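You operate a simulated robot arm through the tools that you are given. There is no shell and no other tool.

You run a simulated robot arm. Do the job below in one go: nothing can be reset, and whatever is moved stays where it is left.

JOB
The beige and white tiles sit in each other's stripes: swap them over.
Fine: use the blue pen; park the beige one on the middle tile post; stand the pen back; other tiles stay.

It is judged by the outcome, as a careful person would: the job done as asked, and still so three seconds after it is handed in. It fails if anything else is knocked over, pushed out of place, dropped, spilled or broken.

ROBOT AND FRAMES
A 7-joint arm with a three-finger gripper on a trunk, on a base that moves. Base frame: it is fixed to the floor where the robot stands at the start and does not move with it; the origin is under the middle of the robot, x ahead of it, y to its left, z up. Units: m, rad, N and s.
With the tool pointing down near the work surface it reaches from about 0.12 to 0.88 m from the robot's upright axis, wherever it stands. Its first joint turns from -2.897 to 2.897 rad. Places, roughly: beige tile, large blue tile, white tile [0.25, 1.75, 1]; blue pen [0.5, 2, 1]; cell in the beige stripe [0.3, 1.8, 0.9]; cell in the white stripe [0.3, 1.7, 0.9]; green tile (5x5x1 cm) [0, 1.6, 1]; grey tile (5x5x1 cm) [-0.1, 1.5, 1]; middle tile post [0, 1.6, 1]; pen cup [0.5, 1.9, 0.9]. Payload 2.94 kg.
Tool frame: the origin (TCP) lies between the finger pads and is the grasp point; the fingertips stand 0.03 m ahead of it; z points along the fingers, y is the line along which they close. The gripper opens to 0.132 m; its body begins 0.107 m behind the TCP.
Orientation is that of the tool frame in the base frame, as a unit quaternion [x, y, z, w]. With the fingers straight down and closing along the base's y, the tool's x points along the base's -x, its y along +y and its z along -z.

CONTROLS
- The arm moves only by the tool arm_command. Its argument "plan" is a list of rows, each a list of 3 entries, a list of its own where there are three numbers: the shift along the base's x, y, z in m, then the turn, a rotation vector about the base's x, y, z in degrees, then the opening, from 0 (shut) to 1 (fully open). In form: [[[x, y, z], [rx, ry, rz], jaw], ...]. A call has 1 to 20 rows; each row is the pose to reach, as a shift and turn from the pose commanded when the call began. Each row takes 0.2 s and may step no farther than 0.05 m and 0.15 rad from the row before; otherwise, or with a gripper value out of range, the whole call is refused. Where a pose cannot be reached the arm comes as near as it can. A force on the tool above 40 N (or 10 N above the force at the start of the call, whichever is more), or a blocked arm, ends the call early, and 0.2 s more pass. Each finger travels about 0.0374 m/s and halts on what it meets, pressing with about 24 N; the grip force reading is that of the motor and also rises with nothing between the fingers. The clock runs only during rows and for 0.2 s after the last one: add rows that repeat a pose to give the fingers time. The reply holds the time, the measured pose of the TCP, the force on the tool along the base axes, the opening and the grip force, in the units named above and with some noise, with the torque about the TCP (base axes, N m) and any sound that the robot's microphone picked up.
- Cameras (640 x 400 px; columns grow to the right, rows downward): "scene" is now at [0.0551, 0.1633, 1.7624]; the picture's right is [-0.29, -0.96, 0.00], its down [-0.57, 0.18, -0.80] and it looks along [0.76, -0.24, -0.60] (base axes); focal length 274 px, centre (320, 200). "wrist" rides on the gripper at [0.072, 0.003, -0.144] in the tool frame; the picture's right is [-0.04, 1.00, 0.00], its down [-0.88, -0.04, -0.48] and it looks along [-0.48, -0.02, 0.88] (tool axes); focal length 256 px, centre (320, 200). There is no depth. A picture from a camera that has moved, and an enlarged one, comes with that camera's place and axes in the base frame and with its lens.
- snapshot(camera): a new picture of that camera. No time passes.
- raise_lower(by): moves the trunk up (or, below 0, down) by that many m; the arm and the scene camera ride with it, the base frame stays. It gives what a move gives, with no picture.
- drive_base(legs): drives the robot by 1 to 6 legs, each [ahead, left, turn to the left] in m, m and rad, along the robot's own axes; the way and the turn of a leg run together, so that a leg with both is an arc; at most 1.5 m and 3.142 rad a leg. The arm and the cameras ride along, it lands a little off, and it stops where it bumps. It gives what a move gives.
- pan_tilt(pan, tilt): turns the head with the scene camera to pan (to the left, within 2.496 rad either way) and tilt (down, from -0.506 to 1.204), counted from straight ahead of the robot. It gives what a move gives.
- inspect(camera, box): a new picture of the part [left, top, right, bottom] of that camera's present view, enlarged. No time passes.
- sign_off(): hands the job in; it is judged then, once.

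Places have to be worked out from the pictures, the camera data and where the tool is seen. Open the gripper and draw the arm clear of the work before you hand the job in, unless the task says otherwise.

The tools are called after "Request:" as a command line: name --argument value ..., lists and objects as JSON in quotes. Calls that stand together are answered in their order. arm_command: Moves the arm, as the interface text tells. Its arguments: {"type":"object","properties":{"plan":{"type":"array"}},"required":["plan"]} The other tools are called the same way: raise_lower (by) moves the trunk up or down; drive_base (legs) drives the base; pan_tilt (pan, tilt) turns the head that bears the scene camera; snapshot (camera) takes a picture; inspect (camera, box) takes an enlarged picture of a part of a camera's view; sign_off () hands the job in.

At the start:

```text
t: 0.0
eef_pos: [0.5364, -0.1706, 1.2195]
ee_rot: [0.001, 1.0, 0.0, 0.0]
wrist_force: [0.4, 1.0, 0.8]
ft_torque: [0.01, 0.02, 0.0]
opening: 0.1321
grasp_force: 0.1
trunk travel left (down, up): [-0.25, 0.29]
robot x, y, heading: [0.0006, 0.0061, -0.004]
head pan, tilt (commanded): [-0.298, 0.644]
```

scene: 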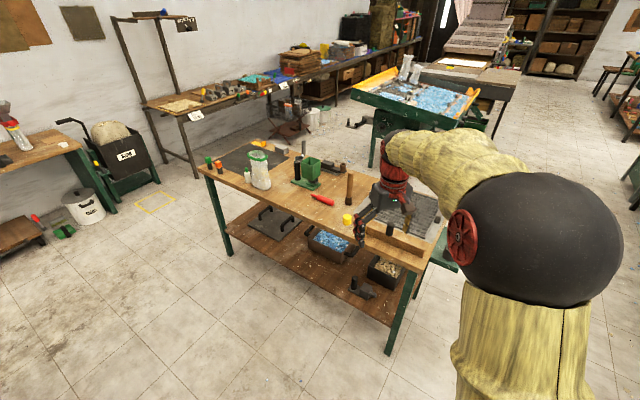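
wrist: 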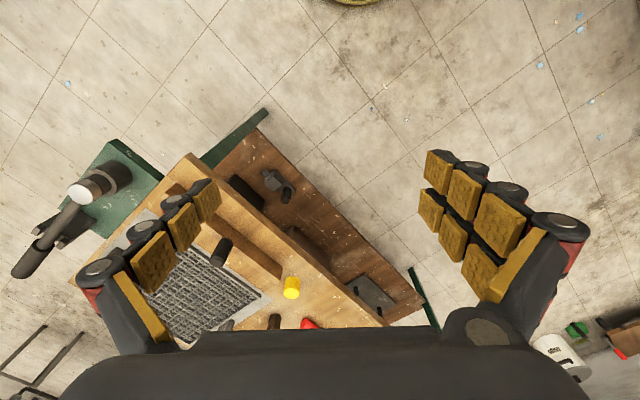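

The opening view shows a workbench ahead, but the listed places (x≈0.25, y≈1.75) lie to the robot's left. I turn the head left to look for the tiles, posts, pen and stripes.

Request:
pan_tilt --pan 1.45 --tilt 0.5

Request:
snapshot --camera "scene"

```text
t: 1.8
eef_pos: [0.5362, -0.1708, 1.2198]
ee_rot: [0.001, 1.0, 0.0, 0.0]
wrist_force: [0.3, 0.3, 0.3]
ft_torque: [-0.02, -0.01, 0.02]
opening: 0.132
grasp_force: 0.1
trunk travel left (down, up): [-0.25, 0.29]
robot x, y, heading: [0.0035, -0.0009, 0.001]
head pan, tilt (commanded): [1.45, 0.499]
```

```text
taken
camera scene: at [-0.0171, 0.2792, 1.7752], right [0.99, -0.12, 0.0], down [-0.06, -0.48, -0.88], along [0.11, 0.87, -0.48], focal length 274 px, centre (320, 200)
```

scene: 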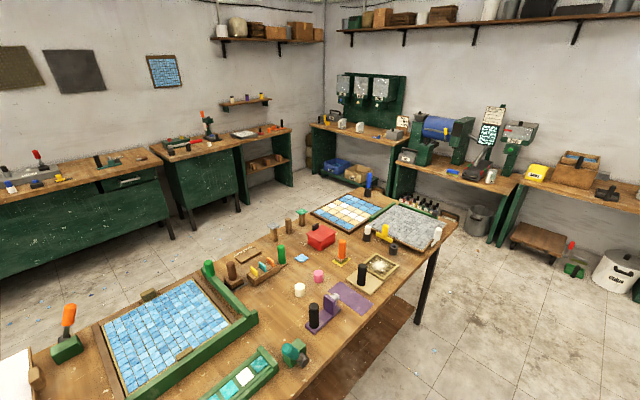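

A bench runs to the left with mosaics, posts and pens. I zoom in on its parts to identify the tiles, stripes, posts and pen cup.

Request:
inspect --camera "scene" --box '[180, 180, 340, 280]'

Request:
inspect --camera "scene" --box '[300, 160, 460, 260]'

Request:
inspect --camera "scene" --box '[180, 240, 420, 390]'

```text
4.00 times, centred on (260, 230) of scene
camera zoom: at [-0.0171, 0.2792, 1.7752], right [0.99, -0.12, 0.0], down [-0.06, -0.48, -0.88], along [0.11, 0.87, -0.48], focal length 1095 px, centre (560, 80)
```

zoom: 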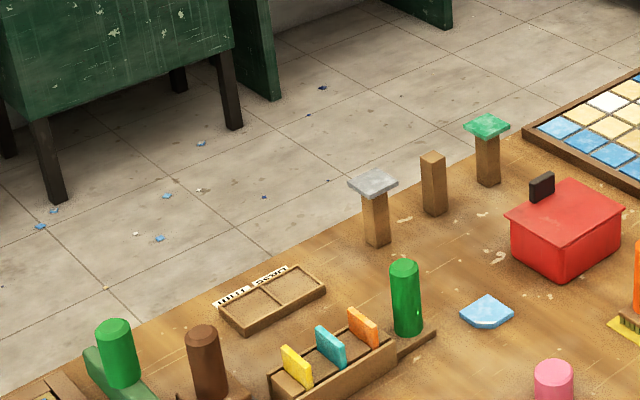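

```text
4.00 times, centred on (380, 210) of scene
camera zoom: at [-0.0171, 0.2792, 1.7752], right [0.99, -0.12, 0.0], down [-0.06, -0.48, -0.88], along [0.11, 0.87, -0.48], focal length 1095 px, centre (80, 160)
```

zoom: 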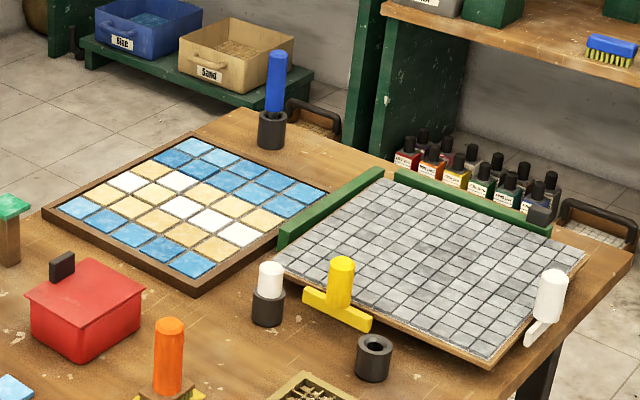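

```text
2.67 times, centred on (300, 315) of scene
camera zoom: at [-0.0171, 0.2792, 1.7752], right [0.99, -0.12, 0.0], down [-0.06, -0.48, -0.88], along [0.11, 0.87, -0.48], focal length 730 px, centre (373, -107)
```

zoom: 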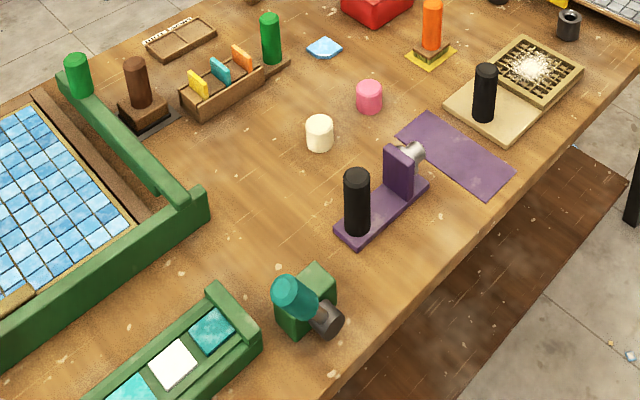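

The tiled tray (blue/beige/white stripes), the three posts, and the blue pen in its black cup are on a bench set at about 45° to me. I look further left and down to see the bench's extent, its free sides and my own base.

Request:
pan_tilt --pan 2.3 --tilt 0.6

Request:
snapshot --camera "scene"

Request:
pan_tilt --pan 1.45 --tilt 1.15

Request:
snapshot --camera "scene"

Request:
pan_tilt --pan 0.75 --tilt 0.6

Request:
snapshot --camera "scene"

```text
t: 2.9
eef_pos: [0.5364, -0.1711, 1.2193]
ee_rot: [0.001, 1.0, 0.0, 0.0]
wrist_force: [0.2, 0.1, -0.2]
ft_torque: [-0.01, 0.0, 0.0]
opening: 0.1319
grasp_force: 0.1
trunk travel left (down, up): [-0.25, 0.29]
robot x, y, heading: [0.0008, 0.001, 0.004]
head pan, tilt (commanded): [2.3, 0.6]
```

```text
taken
camera scene: at [-0.087, 0.2548, 1.7662], right [0.75, 0.67, 0.0], down [0.38, -0.42, -0.83], along [-0.55, 0.62, -0.56], focal length 274 px, centre (320, 200)
```

scene: 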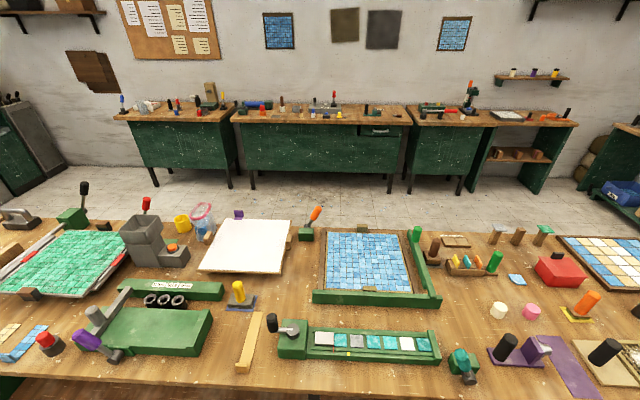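

```text
t: 4.1
eef_pos: [0.5364, -0.1716, 1.2192]
ee_rot: [0.0, 1.0, 0.0, 0.0]
wrist_force: [-0.4, 0.8, 0.1]
ft_torque: [0.0, -0.02, -0.01]
opening: 0.1321
grasp_force: 0.1
trunk travel left (down, up): [-0.25, 0.29]
robot x, y, heading: [-0.0002, -0.0028, 0.002]
head pan, tilt (commanded): [1.45, 1.15]
```

```text
taken
camera scene: at [-0.021, 0.2481, 1.7245], right [0.99, -0.12, 0.0], down [-0.11, -0.91, -0.41], along [0.05, 0.41, -0.91], focal length 274 px, centre (320, 200)
```

scene: 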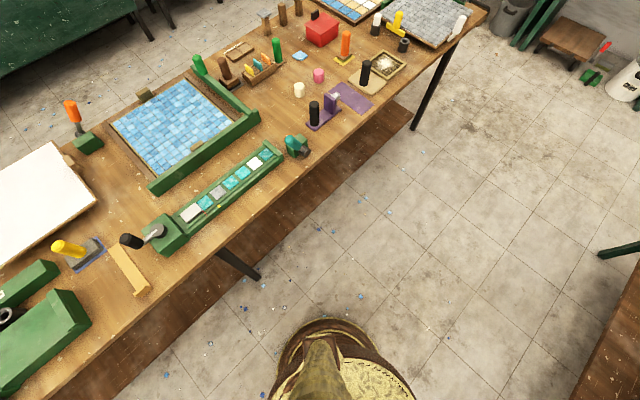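

```text
t: 5.2
eef_pos: [0.5357, -0.1719, 1.2191]
ee_rot: [0.0, 1.0, 0.0, 0.0]
wrist_force: [0.6, -0.9, 0.2]
ft_torque: [-0.01, -0.03, 0.01]
opening: 0.1321
grasp_force: 0.1
trunk travel left (down, up): [-0.25, 0.29]
robot x, y, heading: [-0.0008, -0.0008, -0.003]
head pan, tilt (commanded): [0.75, 0.6]
```

```text
taken
camera scene: at [0.0365, 0.2492, 1.7661], right [0.68, -0.73, 0.0], down [-0.41, -0.39, -0.82], along [0.6, 0.56, -0.57], focal length 274 px, centre (320, 200)
```

scene: 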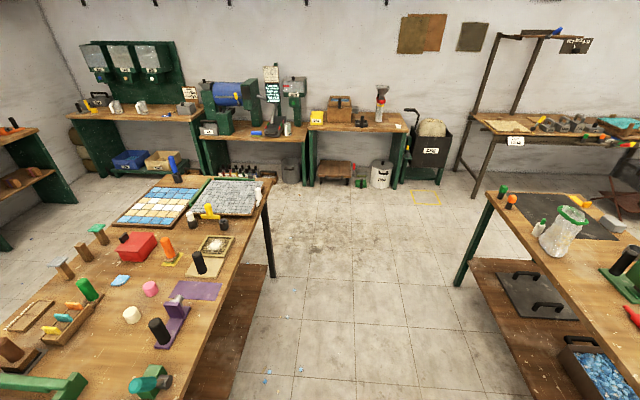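

The bench with the tray stands between me and an open aisle on its far side. The tray, posts and pen cup are all nearest to that far edge, so I should work from there. I first pull the arm in and up, then drive along the aisle.

Request:
arm_command --plan '[[[-0.02, 0.03, 0.02], [0, 0, 0], 1], [[-0.05, 0.06, 0.04], [0, 0, 0], 1], [[-0.08, 0.09, 0.06], [0, 0, 0], 1], [[-0.11, 0.12, 0.08], [0, 0, 0], 1], [[-0.14, 0.15, 0.1], [0, 0, 0], 1], [[-0.16, 0.17, 0.12], [0, 0, 0], 1]]'

Request:
drive_base --legs '[[1.2, 0.88, 0]]'

Request:
pan_tilt --pan 1.6 --tilt 0.7

Request:
snapshot --camera "scene"

```text
t: 6.6
eef_pos: [0.375, -0.0016, 1.3398]
ee_rot: [-0.001, 1.0, 0.0, 0.0]
wrist_force: [0.6, 0.5, -0.3]
ft_torque: [0.01, -0.03, 0.0]
opening: 0.1318
grasp_force: 0.1
trunk travel left (down, up): [-0.25, 0.29]
robot x, y, heading: [-0.0004, 0.0034, 0.001]
head pan, tilt (commanded): [0.75, 0.6]
```

```text
t: 14.1
eef_pos: [1.5965, 0.8967, 1.34]
ee_rot: [-0.006, 1.0, 0.001, 0.0]
wrist_force: [0.2, 0.1, 0.1]
ft_torque: [0.01, -0.04, -0.01]
opening: 0.1323
grasp_force: 0.0
trunk travel left (down, up): [-0.25, 0.29]
robot x, y, heading: [1.2179, 0.8913, 0.011]
head pan, tilt (commanded): [0.75, 0.6]
```

```text
t: 15.2
eef_pos: [1.5967, 0.897, 1.3404]
ee_rot: [-0.006, 1.0, 0.0, 0.0]
wrist_force: [-0.5, -0.3, 0.6]
ft_torque: [0.04, -0.02, -0.01]
opening: 0.1319
grasp_force: 0.1
trunk travel left (down, up): [-0.25, 0.29]
robot x, y, heading: [1.2215, 0.896, 0.009]
head pan, tilt (commanded): [1.6, 0.7]
```

```text
taken
camera scene: at [1.1852, 1.1683, 1.7575], right [1.0, 0.04, 0.0], down [0.02, -0.64, -0.76], along [-0.03, 0.76, -0.64], focal length 274 px, centre (320, 200)
```

scene: 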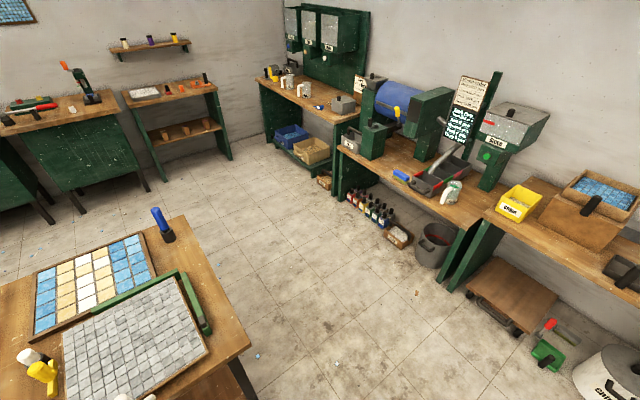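

The gap around the bench's end is about 1 m wide and clear; I place the bench end corners at about (0.96, 1.50) and (0.51, 2.08), so it lies at 38°. I drive around the end with wide clearance and turn to face the bench from its far side.

Request:
drive_base --legs '[[0.295, 0.664, 0], [-0.79, 1.03, 0], [0, 0, -0.916]]'

Request:
pan_tilt --pan -0.6 --tilt 0.8

Request:
snapshot --camera "scene"

```text
t: 27.6
eef_pos: [0.9498, 2.2823, 1.3396]
ee_rot: [0.426, 0.905, 0.0, -0.001]
wrist_force: [-1.1, 0.6, -0.2]
ft_torque: [0.0, 0.02, -0.01]
opening: 0.132
grasp_force: 0.0
trunk travel left (down, up): [-0.25, 0.29]
robot x, y, heading: [0.7051, 2.5712, -0.88]
head pan, tilt (commanded): [1.6, 0.7]
```

```text
t: 29.7
eef_pos: [0.9495, 2.2825, 1.3396]
ee_rot: [0.426, 0.904, 0.001, 0.0]
wrist_force: [-0.1, 0.1, -0.5]
ft_torque: [0.0, 0.03, 0.03]
opening: 0.1319
grasp_force: 0.1
trunk travel left (down, up): [-0.25, 0.29]
robot x, y, heading: [0.7128, 2.5767, -0.875]
head pan, tilt (commanded): [-0.6, 0.799]
```

```text
taken
camera scene: at [0.8469, 2.6377, 1.7493], right [-1.0, -0.09, 0.0], down [-0.07, 0.71, -0.7], along [0.06, -0.69, -0.72], focal length 274 px, centre (320, 200)
```

scene: 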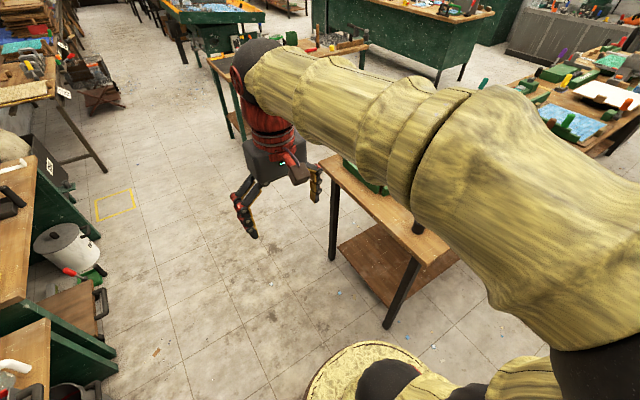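

I am at the bench's end corner with clear floor. Next I slide sideways along the far edge to stand in front of the tray, keeping my axis about 0.4 m out from the edge.

Request:
drive_base --legs '[[-0.156, -0.841, 0], [0, 0, -0.03]]'

Request:
pan_tilt --pan 0.35 --tilt 0.9

Request:
snapshot --camera "scene"

Request:
snapshot --camera "wrist"

```text
t: 34.6
eef_pos: [0.1937, 1.8621, 1.3397]
ee_rot: [0.439, 0.899, 0.0, -0.001]
wrist_force: [-0.7, -1.1, 0.4]
ft_torque: [0.0, -0.01, 0.02]
opening: 0.1321
grasp_force: 0.0
trunk travel left (down, up): [-0.25, 0.29]
robot x, y, heading: [-0.0369, 2.1618, -0.909]
head pan, tilt (commanded): [-0.6, 0.799]
```

```text
t: 35.8
eef_pos: [0.1934, 1.8616, 1.3401]
ee_rot: [0.438, 0.899, -0.001, 0.0]
wrist_force: [0.9, 0.1, 0.7]
ft_torque: [0.0, 0.0, -0.01]
opening: 0.1321
grasp_force: 0.1
trunk travel left (down, up): [-0.25, 0.29]
robot x, y, heading: [-0.0372, 2.1626, -0.91]
head pan, tilt (commanded): [0.351, 0.901]
```

```text
taken
camera scene: at [0.1596, 2.2598, 1.7414], right [-0.53, -0.85, 0.0], down [-0.67, 0.41, -0.62], along [0.53, -0.33, -0.78], focal length 274 px, centre (320, 200)
```

scene: 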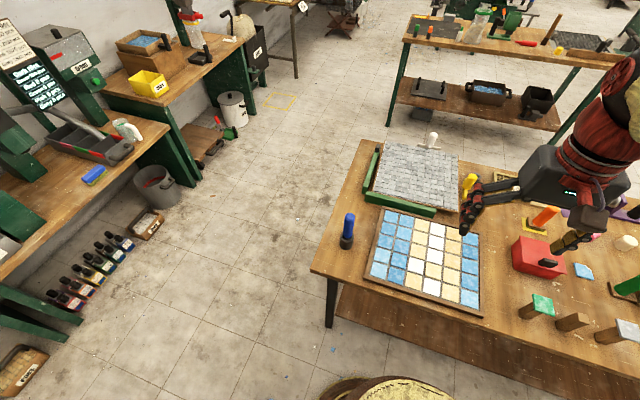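

```text
taken
camera wrist: at [0.1516, 1.9219, 1.4837], right [0.81, 0.58, 0.0], down [0.51, -0.72, 0.48], along [0.28, -0.39, -0.88], focal length 256 px, centre (320, 200)
```

wrist: 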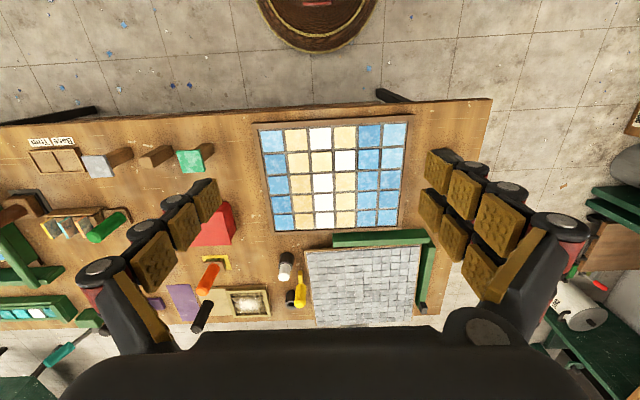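

Both views show the tray: stripes of blue, beige, white, beige, blue, blue, with a swapped pair in one row. I zoom in on the tray, posts and pen to read details.

Request:
inspect --camera "wrist" --box '[240, 95, 440, 240]'

Request:
inspect --camera "scene" --box '[310, 190, 510, 330]'

Request:
inspect --camera "scene" --box '[500, 270, 640, 360]'

Request:
inspect --camera "wrist" --box '[20, 125, 220, 250]'

```text
2.76 times, centred on (340, 168) of wrist
camera zoom: at [0.1516, 1.9219, 1.4837], right [0.81, 0.58, 0.0], down [0.51, -0.72, 0.48], along [0.28, -0.39, -0.88], focal length 706 px, centre (265, 290)
```

zoom: 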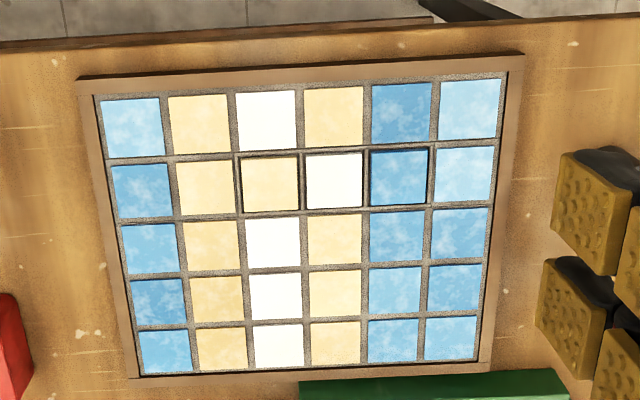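

```text
2.86 times, centred on (410, 260) of scene
camera zoom: at [0.1596, 2.2598, 1.7414], right [-0.53, -0.85, 0.0], down [-0.67, 0.41, -0.62], along [0.53, -0.33, -0.78], focal length 782 px, centre (63, 29)
```

zoom: 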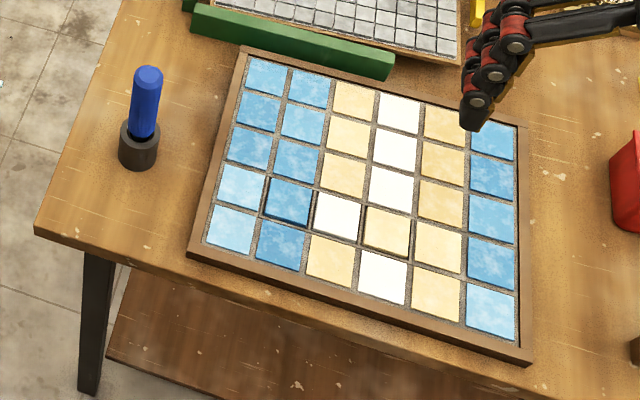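

```text
4.44 times, centred on (570, 315) of scene
camera zoom: at [0.1596, 2.2598, 1.7414], right [-0.53, -0.85, 0.0], down [-0.67, 0.41, -0.62], along [0.53, -0.33, -0.78], focal length 1217 px, centre (-791, -311)
```

zoom: 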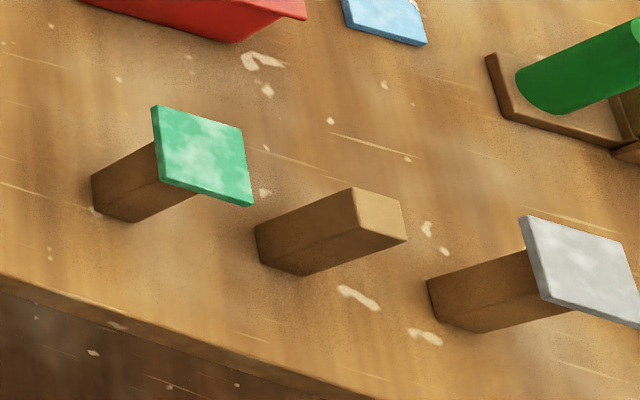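

```text
3.20 times, centred on (120, 188) of wrist
camera zoom: at [0.1516, 1.9219, 1.4837], right [0.81, 0.58, 0.0], down [0.51, -0.72, 0.48], along [0.28, -0.39, -0.88], focal length 819 px, centre (960, 240)
```

zoom: 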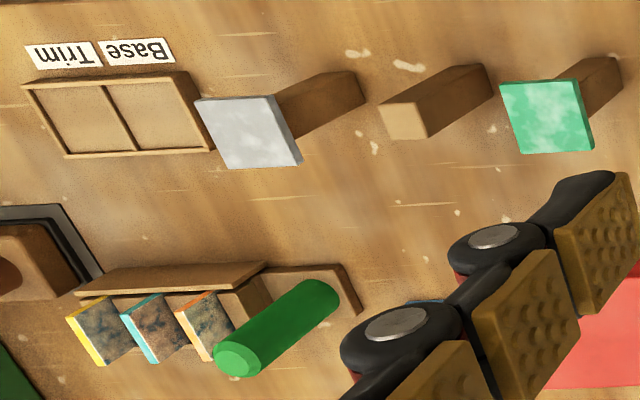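

The loose tiles are in the second row from my side: beige sits in the white stripe (column 3) and white in the beige stripe (column 4), with the large blue one beside them. By triangulation, beige is at about (0.280, 1.749), white at (0.325, 1.782), tops at z≈0.895. The pen is at about (0.507, 1.936) with its top near z 1.075, and the middle post top is near z 0.963. I move above the pen, well clear, for a close look.

Request:
arm_command --plan '[[[0.039, 0.009, 0.0], [0, 0, 0], 1], [[0.078, 0.019, 0.0], [0, 0, 0], 1], [[0.117, 0.028, 0.0], [0, 0, 0], 1], [[0.157, 0.0375, 0.0], [0, 0, 0], 1], [[0.196, 0.047, 0.0], [0, 0, 0], 1], [[0.235, 0.056, 0.0], [0, 0, 0], 1], [[0.274, 0.066, 0.0], [0, 0, 0], 1], [[0.3133, 0.075, 0.0], [0, 0, 0], 1], [[0.3133, 0.075, -0.04], [0, 0, 0], 1], [[0.3133, 0.075, -0.08], [0, 0, 0], 1], [[0.3133, 0.075, -0.12], [0, 0, 0], 1], [[0.3133, 0.075, -0.12], [0, 0, 0], 1]]'

Request:
snapshot --camera "wrist"

Request:
snapshot --camera "scene"

```text
t: 38.4
eef_pos: [0.5088, 1.9372, 1.2197]
ee_rot: [0.438, 0.899, 0.001, -0.001]
wrist_force: [0.6, 0.6, -0.1]
ft_torque: [0.01, 0.0, 0.01]
opening: 0.132
grasp_force: 0.0
trunk travel left (down, up): [-0.25, 0.29]
robot x, y, heading: [-0.036, 2.1588, -0.905]
head pan, tilt (commanded): [0.351, 0.901]
```

```text
taken
camera wrist: at [0.467, 1.998, 1.3628], right [0.81, 0.58, 0.0], down [0.51, -0.72, 0.48], along [0.28, -0.39, -0.88], focal length 256 px, centre (320, 200)
```

wrist: 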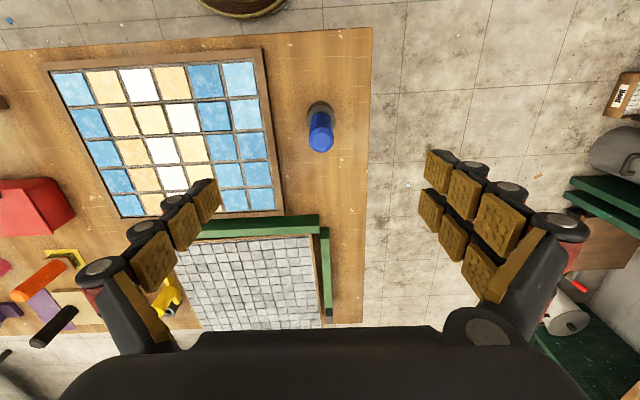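

```text
taken
camera scene: at [0.1597, 2.2598, 1.7414], right [-0.53, -0.85, 0.0], down [-0.67, 0.41, -0.62], along [0.53, -0.33, -0.78], focal length 274 px, centre (320, 200)
```

scene: 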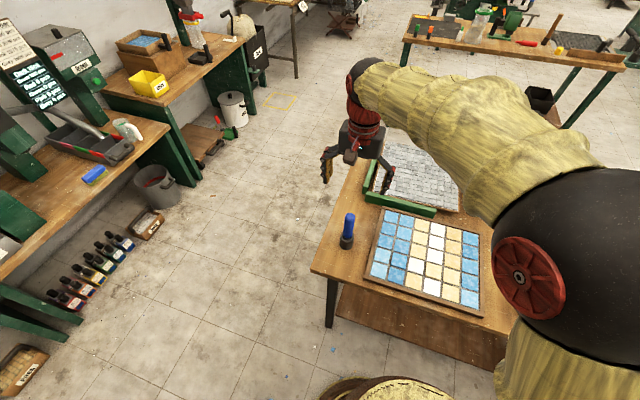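

The pen is upright in its cup a little toward me from the tool's axis. I enlarge both views to measure the pen and cup precisely.

Request:
inspect --camera "wrist" --box '[280, 85, 360, 165]'

Request:
inspect --camera "scene" --box '[310, 200, 390, 260]'

Request:
inspect --camera "wrist" --box '[40, 45, 290, 220]'

```text
5.00 times, centred on (320, 125) of wrist
camera zoom: at [0.467, 1.998, 1.3628], right [0.81, 0.58, 0.0], down [0.51, -0.72, 0.48], along [0.28, -0.39, -0.88], focal length 1280 px, centre (320, 575)
```

zoom: 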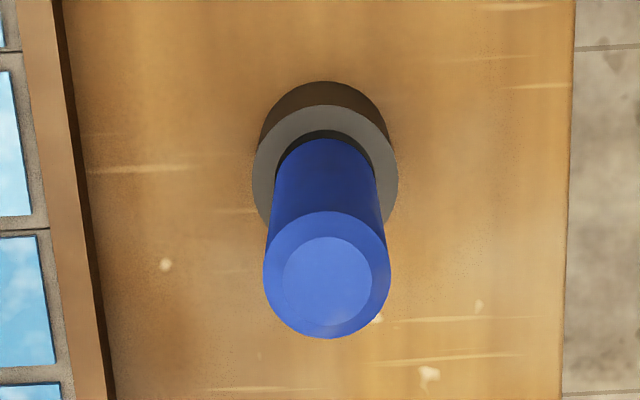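

```text
6.67 times, centred on (350, 230) of scene
camera zoom: at [0.1597, 2.2598, 1.7414], right [-0.53, -0.85, 0.0], down [-0.67, 0.41, -0.62], along [0.53, -0.33, -0.78], focal length 1826 px, centre (120, 0)
```

zoom: 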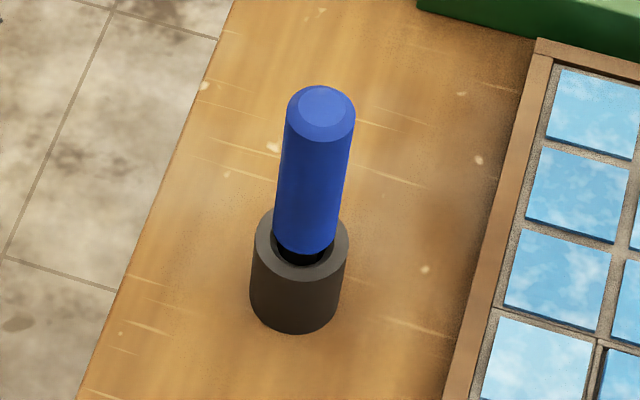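

```text
2.29 times, centred on (165, 132) of wrist
camera zoom: at [0.467, 1.998, 1.3628], right [0.81, 0.58, 0.0], down [0.51, -0.72, 0.48], along [0.28, -0.39, -0.88], focal length 585 px, centre (674, 354)
```

zoom: 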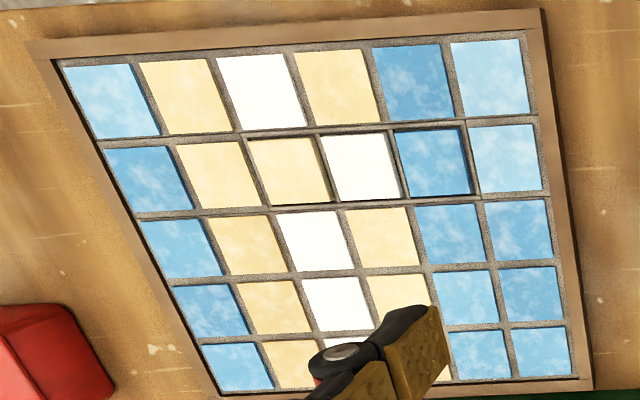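

Triangulating the two views puts the pen axis at about (0.518, 1.925), vertical. It is about 3 cm thick, its top is near z 1.05, and the cup rim is near z 0.93. I centre over it and lower the open fingers around it to TCP z≈0.99, without closing yet.

Request:
arm_command --plan '[[[0.0092, -0.0118, 0.0], [0, 0, 0], 1], [[0.0092, -0.0118, -0.04], [0, 0, 0], 1], [[0.0092, -0.0118, -0.08], [0, 0, 0], 1], [[0.0092, -0.0118, -0.12], [0, 0, 0], 1], [[0.0092, -0.0118, -0.16], [0, 0, 0], 1], [[0.0092, -0.0118, -0.19], [0, 0, 0], 1], [[0.0092, -0.0118, -0.21], [0, 0, 0], 1], [[0.0092, -0.0118, -0.23], [0, 0, 0], 1], [[0.0092, -0.0118, -0.23], [0, 0, 0], 1]]'

Request:
snapshot --camera "wrist"

Request:
inspect --camera "scene" --box '[290, 150, 450, 250]'

```text
t: 40.4
eef_pos: [0.5168, 1.9237, 0.9891]
ee_rot: [0.439, 0.899, -0.001, 0.0]
wrist_force: [-0.5, -0.2, -0.9]
ft_torque: [-0.03, 0.02, -0.01]
opening: 0.132
grasp_force: 0.1
trunk travel left (down, up): [-0.25, 0.29]
robot x, y, heading: [-0.0371, 2.1591, -0.905]
head pan, tilt (commanded): [0.351, 0.901]
```

```text
taken
camera wrist: at [0.4743, 1.9846, 1.1326], right [0.81, 0.58, 0.0], down [0.51, -0.72, 0.48], along [0.28, -0.39, -0.88], focal length 256 px, centre (320, 200)
```

wrist: 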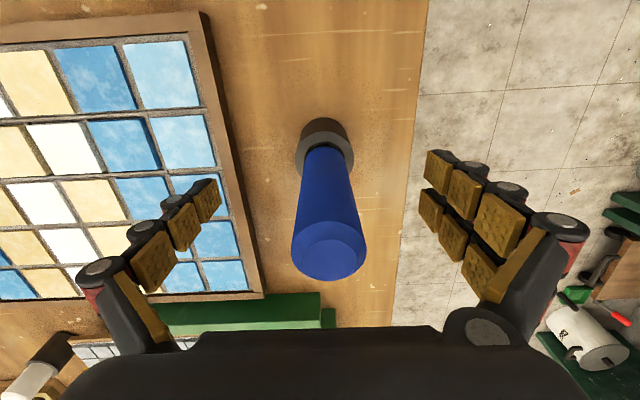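

```text
4.00 times, centred on (370, 200) of scene
camera zoom: at [0.16, 2.2597, 1.7413], right [-0.53, -0.85, 0.0], down [-0.67, 0.41, -0.62], along [0.53, -0.33, -0.78], focal length 1095 px, centre (120, 200)
```

zoom: 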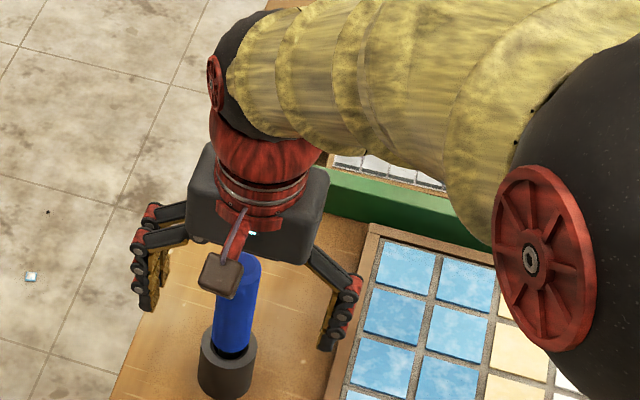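

The pen stands between the fingers, about 4 mm toward +s of the tool axis. I shift to centre on it and close the fingers.

Request:
arm_command --plan '[[[0.0031, 0.0025, 0.0], [0, 0, 0], 1], [[0.0031, 0.0025, 0.0], [0, 0, 0], 0.6], [[0.0031, 0.0025, 0.0], [0, 0, 0], 0.4], [[0.0031, 0.0025, 0.0], [0, 0, 0], 0.3], [[0.0031, 0.0025, 0.0], [0, 0, 0], 0.3], [[0.0031, 0.0025, 0.0], [0, 0, 0], 0.3], [[0.0031, 0.0025, 0.0], [0, 0, 0], 0.3], [[0.0031, 0.0025, 0.0], [0, 0, 0], 0.3]]'

Request:
snapshot --camera "wrist"

```text
t: 42.2
eef_pos: [0.52, 1.9274, 0.9895]
ee_rot: [0.439, 0.899, -0.001, 0.0]
wrist_force: [0.8, -0.5, -0.1]
ft_torque: [-0.06, 0.01, 0.0]
opening: 0.0395
grasp_force: 0.0
trunk travel left (down, up): [-0.25, 0.29]
robot x, y, heading: [-0.0376, 2.16, -0.904]
head pan, tilt (commanded): [0.351, 0.901]
```

```text
taken
camera wrist: at [0.4778, 1.987, 1.1332], right [0.81, 0.58, 0.0], down [0.51, -0.72, 0.48], along [0.28, -0.39, -0.88], focal length 256 px, centre (320, 200)
```

wrist: 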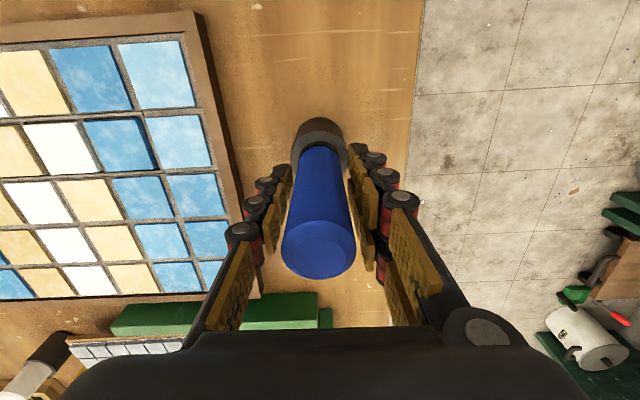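

The fingers straddle the pen evenly with no contact force. I close them fully to grip.

Request:
arm_command --plan '[[[0, 0, 0], [0, 0, 0], 0.22], [[0, 0, 0], [0, 0, 0], 0.15], [[0, 0, 0], [0, 0, 0], 0.1], [[0, 0, 0], [0, 0, 0], 0.05], [[0, 0, 0], [0, 0, 0], 0], [[0, 0, 0], [0, 0, 0], 0]]'

Request:
snapshot --camera "wrist"

```text
t: 43.6
eef_pos: [0.52, 1.9263, 0.9895]
ee_rot: [0.439, 0.899, 0.0, -0.001]
wrist_force: [-0.9, -1.1, 0.5]
ft_torque: [-0.02, 0.03, -0.03]
opening: 0.03
grasp_force: 24.0
trunk travel left (down, up): [-0.25, 0.29]
robot x, y, heading: [-0.0369, 2.1586, -0.909]
head pan, tilt (commanded): [0.351, 0.901]
```

```text
taken
camera wrist: at [0.4777, 1.9869, 1.1332], right [0.81, 0.58, 0.0], down [0.51, -0.72, 0.48], along [0.28, -0.39, -0.88], focal length 256 px, centre (320, 200)
```

wrist: 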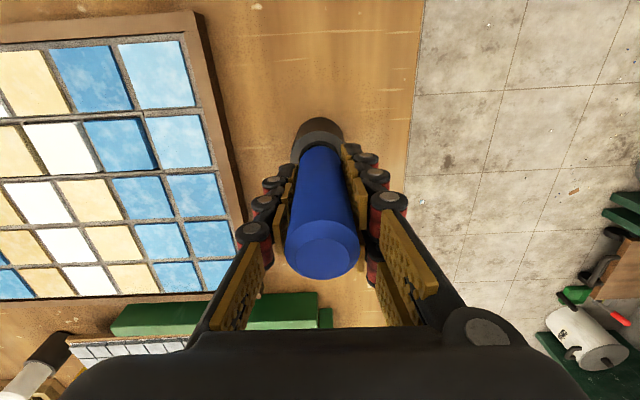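

The pen is gripped (30 mm, 24 N). I lift it straight up out of the cup and look at its tip from the scene camera.

Request:
arm_command --plan '[[[0, 0, 0.01], [0, 0, 0], 0], [[0, 0, 0.025], [0, 0, 0], 0], [[0, 0, 0.045], [0, 0, 0], 0], [[0, 0, 0.07], [0, 0, 0], 0], [[0, 0, 0.1], [0, 0, 0], 0], [[0, 0, 0.13], [0, 0, 0], 0], [[0, 0, 0.16], [0, 0, 0], 0], [[0, 0, 0.16], [0, 0, 0], 0]]'

Request:
snapshot --camera "scene"

Request:
snapshot --camera "wrist"

```text
t: 45.4
eef_pos: [0.5184, 1.9273, 1.1504]
ee_rot: [0.439, 0.899, 0.0, 0.0]
wrist_force: [0.6, 0.3, 0.1]
ft_torque: [-0.01, 0.0, 0.0]
opening: 0.0304
grasp_force: 23.9
trunk travel left (down, up): [-0.25, 0.29]
robot x, y, heading: [-0.0357, 2.1598, -0.909]
head pan, tilt (commanded): [0.351, 0.901]
```

```text
taken
camera scene: at [0.16, 2.2598, 1.7413], right [-0.53, -0.85, 0.0], down [-0.67, 0.41, -0.62], along [0.53, -0.33, -0.78], focal length 274 px, centre (320, 200)
```

scene: 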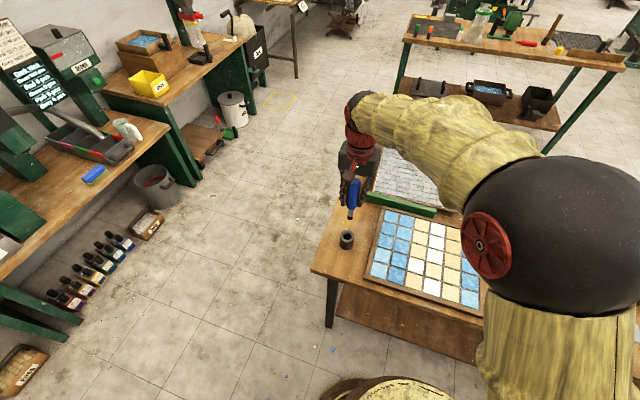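

```text
taken
camera wrist: at [0.477, 1.9882, 1.2932], right [0.81, 0.58, 0.0], down [0.51, -0.72, 0.48], along [0.28, -0.39, -0.88], focal length 256 px, centre (320, 200)
```

wrist: 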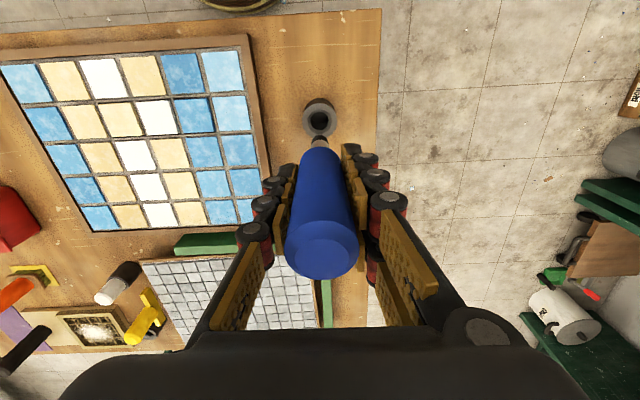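

Request:
inspect --camera "scene" --box '[320, 140, 400, 260]'

Request:
inspect --camera "wrist" --box '[280, 90, 360, 170]'

```text
3.33 times, centred on (360, 200) of scene
camera zoom: at [0.16, 2.2598, 1.7413], right [-0.53, -0.85, 0.0], down [-0.67, 0.41, -0.62], along [0.53, -0.33, -0.78], focal length 913 px, centre (187, 200)
```

zoom: 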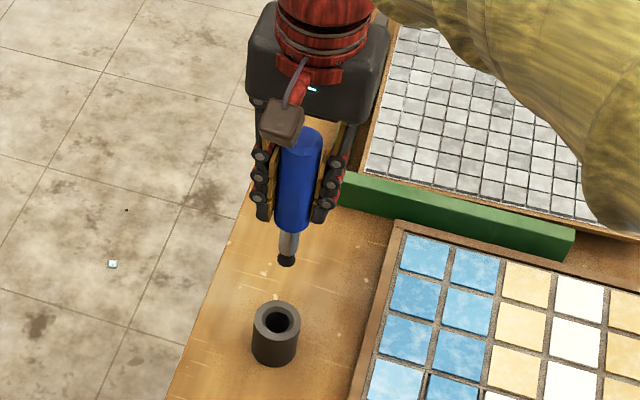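

```text
5.00 times, centred on (320, 130) of wrist
camera zoom: at [0.477, 1.9882, 1.2932], right [0.81, 0.58, 0.0], down [0.51, -0.72, 0.48], along [0.28, -0.39, -0.88], focal length 1280 px, centre (320, 550)
```

zoom: 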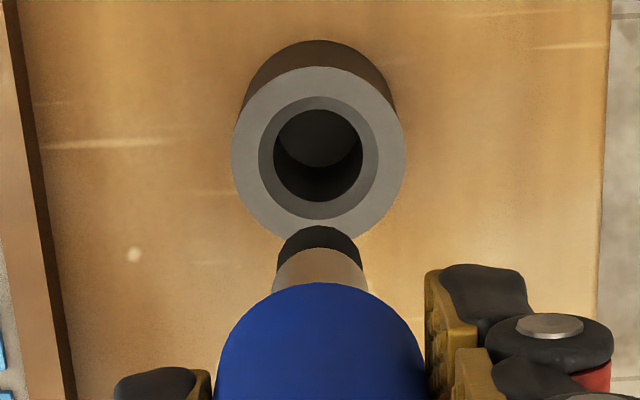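

The pen is a vacuum pen: a blue body, silver nozzle and black suction tip. The tip is about 0.108 m below the TCP, so in its cup the tip stood at z≈0.881. I carry it at this height to above the beige tile at about (0.280, 1.748).

Request:
arm_command --plan '[[[-0.0298, -0.0224, 0.0], [0, 0, 0], 0], [[-0.0595, -0.0448, 0.0], [0, 0, 0], 0], [[-0.0893, -0.0672, 0.0], [0, 0, 0], 0], [[-0.119, -0.0896, 0.0], [0, 0, 0], 0], [[-0.1488, -0.112, 0.0], [0, 0, 0], 0], [[-0.1786, -0.1344, 0.0], [0, 0, 0], 0], [[-0.2083, -0.1568, 0.0], [0, 0, 0], 0], [[-0.2381, -0.1792, 0.0], [0, 0, 0], 0], [[-0.2381, -0.1792, -0.03], [0, 0, 0], 0], [[-0.2381, -0.1792, -0.06], [0, 0, 0], 0], [[-0.2381, -0.1792, -0.06], [0, 0, 0], 0]]'

Request:
snapshot --camera "wrist"

Request:
snapshot --camera "scene"

```text
t: 47.8
eef_pos: [0.2814, 1.7473, 1.0906]
ee_rot: [0.438, 0.899, 0.001, 0.0]
wrist_force: [-0.3, -0.4, -0.1]
ft_torque: [0.04, -0.03, 0.0]
opening: 0.0302
grasp_force: 24.2
trunk travel left (down, up): [-0.25, 0.29]
robot x, y, heading: [-0.0387, 2.1592, -0.907]
head pan, tilt (commanded): [0.351, 0.901]
```

```text
taken
camera wrist: at [0.2397, 1.8079, 1.2346], right [0.81, 0.58, 0.0], down [0.51, -0.72, 0.48], along [0.28, -0.39, -0.88], focal length 256 px, centre (320, 200)
```

wrist: 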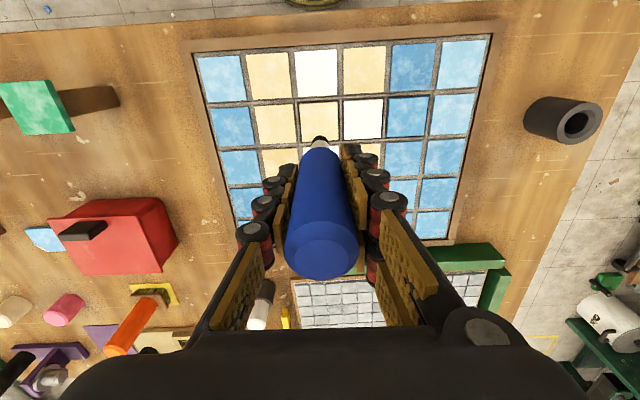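

```text
taken
camera scene: at [0.1596, 2.2595, 1.7414], right [-0.53, -0.85, 0.0], down [-0.67, 0.41, -0.62], along [0.53, -0.33, -0.78], focal length 274 px, centre (320, 200)
```

scene: 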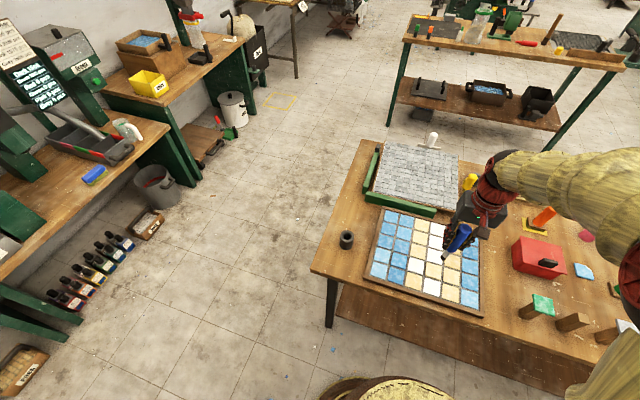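

The tip is over the beige tile region. I enlarge both views to check the alignment of tip and tile centre before lowering.

Request:
inspect --camera "wrist" --box '[240, 60, 440, 180]'

Request:
inspect --camera "scene" --box '[370, 200, 500, 310]'

```text
3.20 times, centred on (340, 120) of wrist
camera zoom: at [0.2397, 1.8079, 1.2346], right [0.81, 0.58, 0.0], down [0.51, -0.72, 0.48], along [0.28, -0.39, -0.88], focal length 819 px, centre (256, 456)
```

zoom: 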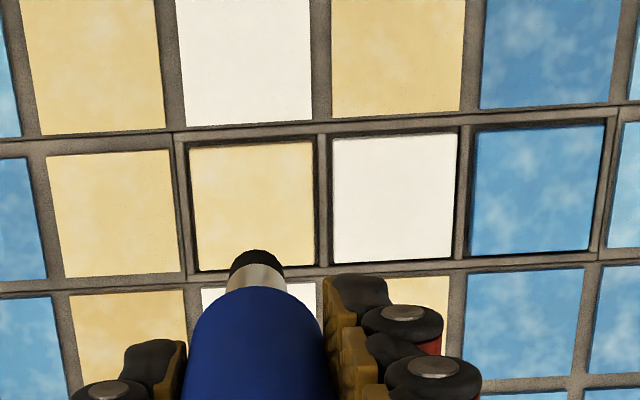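

```text
3.64 times, centred on (435, 255) of scene
camera zoom: at [0.1596, 2.2595, 1.7414], right [-0.53, -0.85, 0.0], down [-0.67, 0.41, -0.62], along [0.53, -0.33, -0.78], focal length 996 px, centre (-98, 0)
```

zoom: 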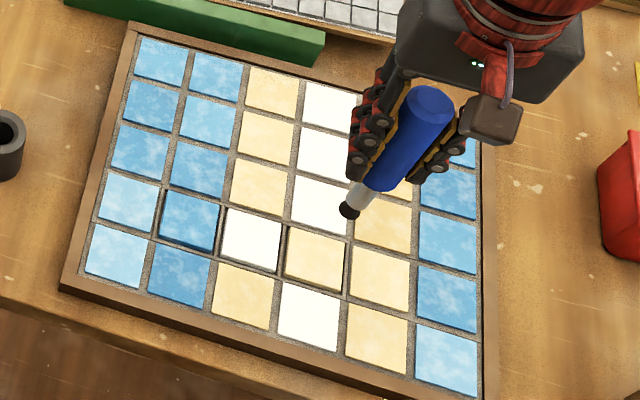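

The tip is vertical and within 2 mm of the beige tile's centre (0.281, 1.748). I correct that and lower to just above the tile, then approach in small steps watching the force.

Request:
arm_command --plan '[[[-0.001, 0.0013, -0.02], [0, 0, 0], 0], [[-0.001, 0.0013, -0.04], [0, 0, 0], 0], [[-0.001, 0.0013, -0.055], [0, 0, 0], 0], [[-0.001, 0.0013, -0.065], [0, 0, 0], 0], [[-0.001, 0.0013, -0.07], [0, 0, 0], 0], [[-0.001, 0.0013, -0.07], [0, 0, 0], 0]]'

Request:
inspect --camera "wrist" --box '[240, 40, 440, 180]'

Request:
inspect --camera "scene" --box '[370, 200, 500, 310]'

```text
t: 49.2
eef_pos: [0.28, 1.749, 1.0207]
ee_rot: [0.438, 0.899, -0.001, -0.001]
wrist_force: [-0.4, 0.3, -0.4]
ft_torque: [0.03, -0.06, 0.0]
opening: 0.03
grasp_force: 23.9
trunk travel left (down, up): [-0.25, 0.29]
robot x, y, heading: [-0.0391, 2.1623, -0.91]
head pan, tilt (commanded): [0.351, 0.901]
```

```text
2.86 times, centred on (340, 110) of wrist
camera zoom: at [0.2385, 1.8095, 1.1643], right [0.81, 0.58, 0.0], down [0.51, -0.72, 0.48], along [0.28, -0.39, -0.88], focal length 731 px, centre (263, 457)
```

zoom: 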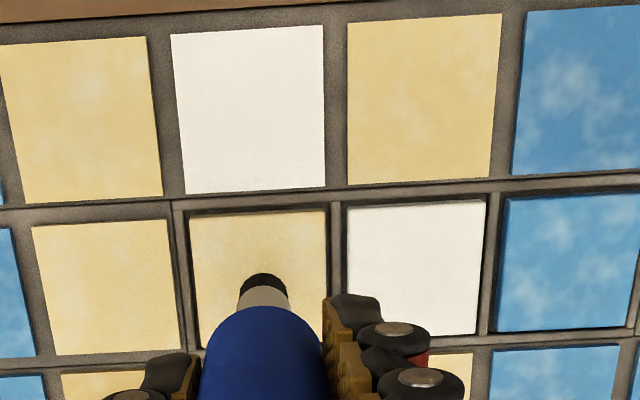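

```text
3.64 times, centred on (435, 255) of scene
camera zoom: at [0.1598, 2.2596, 1.7413], right [-0.53, -0.85, 0.0], down [-0.67, 0.41, -0.62], along [0.53, -0.33, -0.78], focal length 996 px, centre (-98, 0)
```

zoom: 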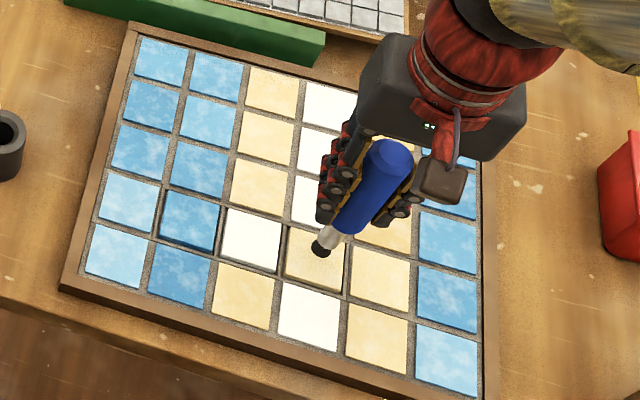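

The tip hovers just above the tile's middle. I go down in 2 mm steps and watch the vertical force.

Request:
arm_command --plan '[[[0, 0, -0.003], [0, 0, 0], 0], [[0, 0, -0.006], [0, 0, 0], 0], [[0, 0, -0.008], [0, 0, 0], 0], [[0, 0, -0.01], [0, 0, 0], 0], [[0, 0, -0.012], [0, 0, 0], 0]]'

```text
t: 50.4
eef_pos: [0.2788, 1.7484, 1.0081]
ee_rot: [0.438, 0.899, 0.0, 0.0]
wrist_force: [0.5, 0.0, -1.1]
ft_torque: [0.02, 0.0, -0.02]
opening: 0.0302
grasp_force: 23.5
trunk travel left (down, up): [-0.25, 0.29]
robot x, y, heading: [-0.0356, 2.1586, -0.909]
head pan, tilt (commanded): [0.351, 0.901]
```

No contact yet at TCP z 1.008. I continue in 2 mm steps.

Request:
arm_command --plan '[[[0, 0, -0.002], [0, 0, 0], 0], [[0, 0, -0.004], [0, 0, 0], 0], [[0, 0, -0.004], [0, 0, 0], 0]]'

Request:
inspect --camera "scene" --box '[400, 240, 480, 300]'

```text
t: 51.2
eef_pos: [0.2792, 1.7481, 1.0042]
ee_rot: [0.438, 0.899, 0.0, 0.001]
wrist_force: [0.0, 0.2, -0.4]
ft_torque: [0.01, 0.0, 0.0]
opening: 0.0301
grasp_force: 23.7
trunk travel left (down, up): [-0.25, 0.29]
robot x, y, heading: [-0.0369, 2.16, -0.913]
head pan, tilt (commanded): [0.351, 0.901]
```

```text
6.67 times, centred on (440, 270) of scene
camera zoom: at [0.1598, 2.2596, 1.7413], right [-0.53, -0.85, 0.0], down [-0.67, 0.41, -0.62], along [0.53, -0.33, -0.78], focal length 1826 px, centre (-480, -267)
```

zoom: 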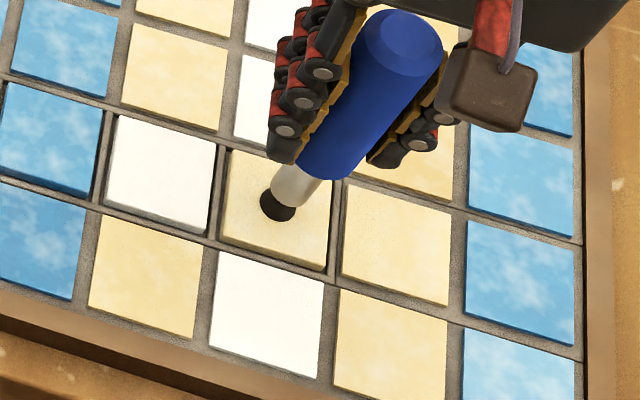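

The tip is right over the tile centre, nearly touching. I continue down in 1.5–2 mm steps.

Request:
arm_command --plan '[[[0, 0, -0.002], [0, 0, 0], 0], [[0, 0, -0.004], [0, 0, 0], 0], [[0, 0, -0.004], [0, 0, 0], 0]]'

```text
t: 52.0
eef_pos: [0.279, 1.7493, 1.001]
ee_rot: [0.439, 0.899, 0.0, 0.0]
wrist_force: [-0.2, -0.4, 1.6]
ft_torque: [-0.04, -0.03, -0.01]
opening: 0.0303
grasp_force: 23.8
trunk travel left (down, up): [-0.25, 0.29]
robot x, y, heading: [-0.0359, 2.1625, -0.908]
head pan, tilt (commanded): [0.351, 0.901]
```

A first trace of upward force (1.6 N) suggests contact near TCP z 1.001. I press a little more.

Request:
arm_command --plan '[[[0, 0, -0.001], [0, 0, 0], 0], [[0, 0, -0.002], [0, 0, 0], 0], [[0, 0, -0.002], [0, 0, 0], 0]]'

```text
t: 52.8
eef_pos: [0.2816, 1.75, 0.9984]
ee_rot: [0.438, 0.899, 0.0, 0.001]
wrist_force: [-1.1, 2.4, 8.9]
ft_torque: [0.24, 0.19, 0.01]
opening: 0.03
grasp_force: 24.0
trunk travel left (down, up): [-0.25, 0.29]
robot x, y, heading: [-0.0385, 2.1625, -0.907]
head pan, tilt (commanded): [0.351, 0.901]
```

Contact: 8.9 N upward. I now lift gently by 15 mm to see whether the tile has stuck to the tip.

Request:
arm_command --plan '[[[0, 0, 0.002], [0, 0, 0], 0], [[0, 0, 0.005], [0, 0, 0], 0], [[0, 0, 0.009], [0, 0, 0], 0], [[0, 0, 0.014], [0, 0, 0], 0], [[0, 0, 0.018], [0, 0, 0], 0], [[0, 0, 0.018], [0, 0, 0], 0]]'

Request:
inspect --camera "scene" --box '[400, 240, 480, 300]'

Request:
inspect --camera "wrist" --box '[240, 40, 440, 180]'

```text
t: 54.2
eef_pos: [0.2805, 1.7503, 1.0161]
ee_rot: [0.439, 0.899, 0.0, 0.0]
wrist_force: [0.3, 0.2, -2.4]
ft_torque: [-0.04, -0.01, -0.02]
opening: 0.03
grasp_force: 24.1
trunk travel left (down, up): [-0.25, 0.29]
robot x, y, heading: [-0.0385, 2.1617, -0.904]
head pan, tilt (commanded): [0.351, 0.901]
```

```text
6.67 times, centred on (440, 270) of scene
camera zoom: at [0.1598, 2.2596, 1.7413], right [-0.53, -0.85, 0.0], down [-0.67, 0.41, -0.62], along [0.53, -0.33, -0.78], focal length 1826 px, centre (-480, -267)
```

zoom: 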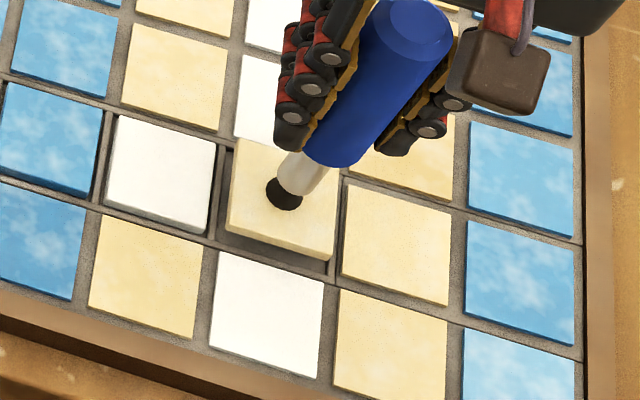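

```text
2.86 times, centred on (340, 110) of wrist
camera zoom: at [0.2387, 1.81, 1.1594], right [0.81, 0.58, 0.0], down [0.51, -0.72, 0.48], along [0.28, -0.39, -0.88], focal length 731 px, centre (263, 457)
```

zoom: 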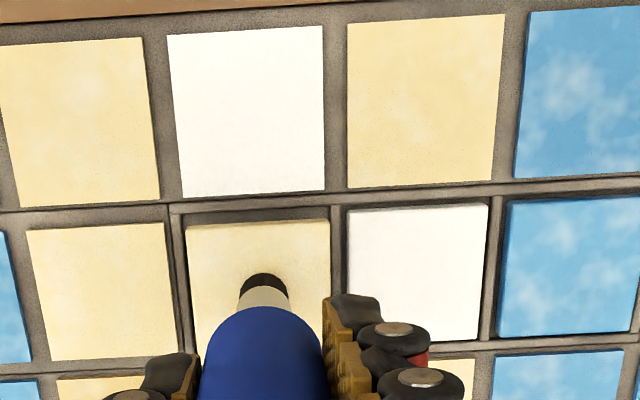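

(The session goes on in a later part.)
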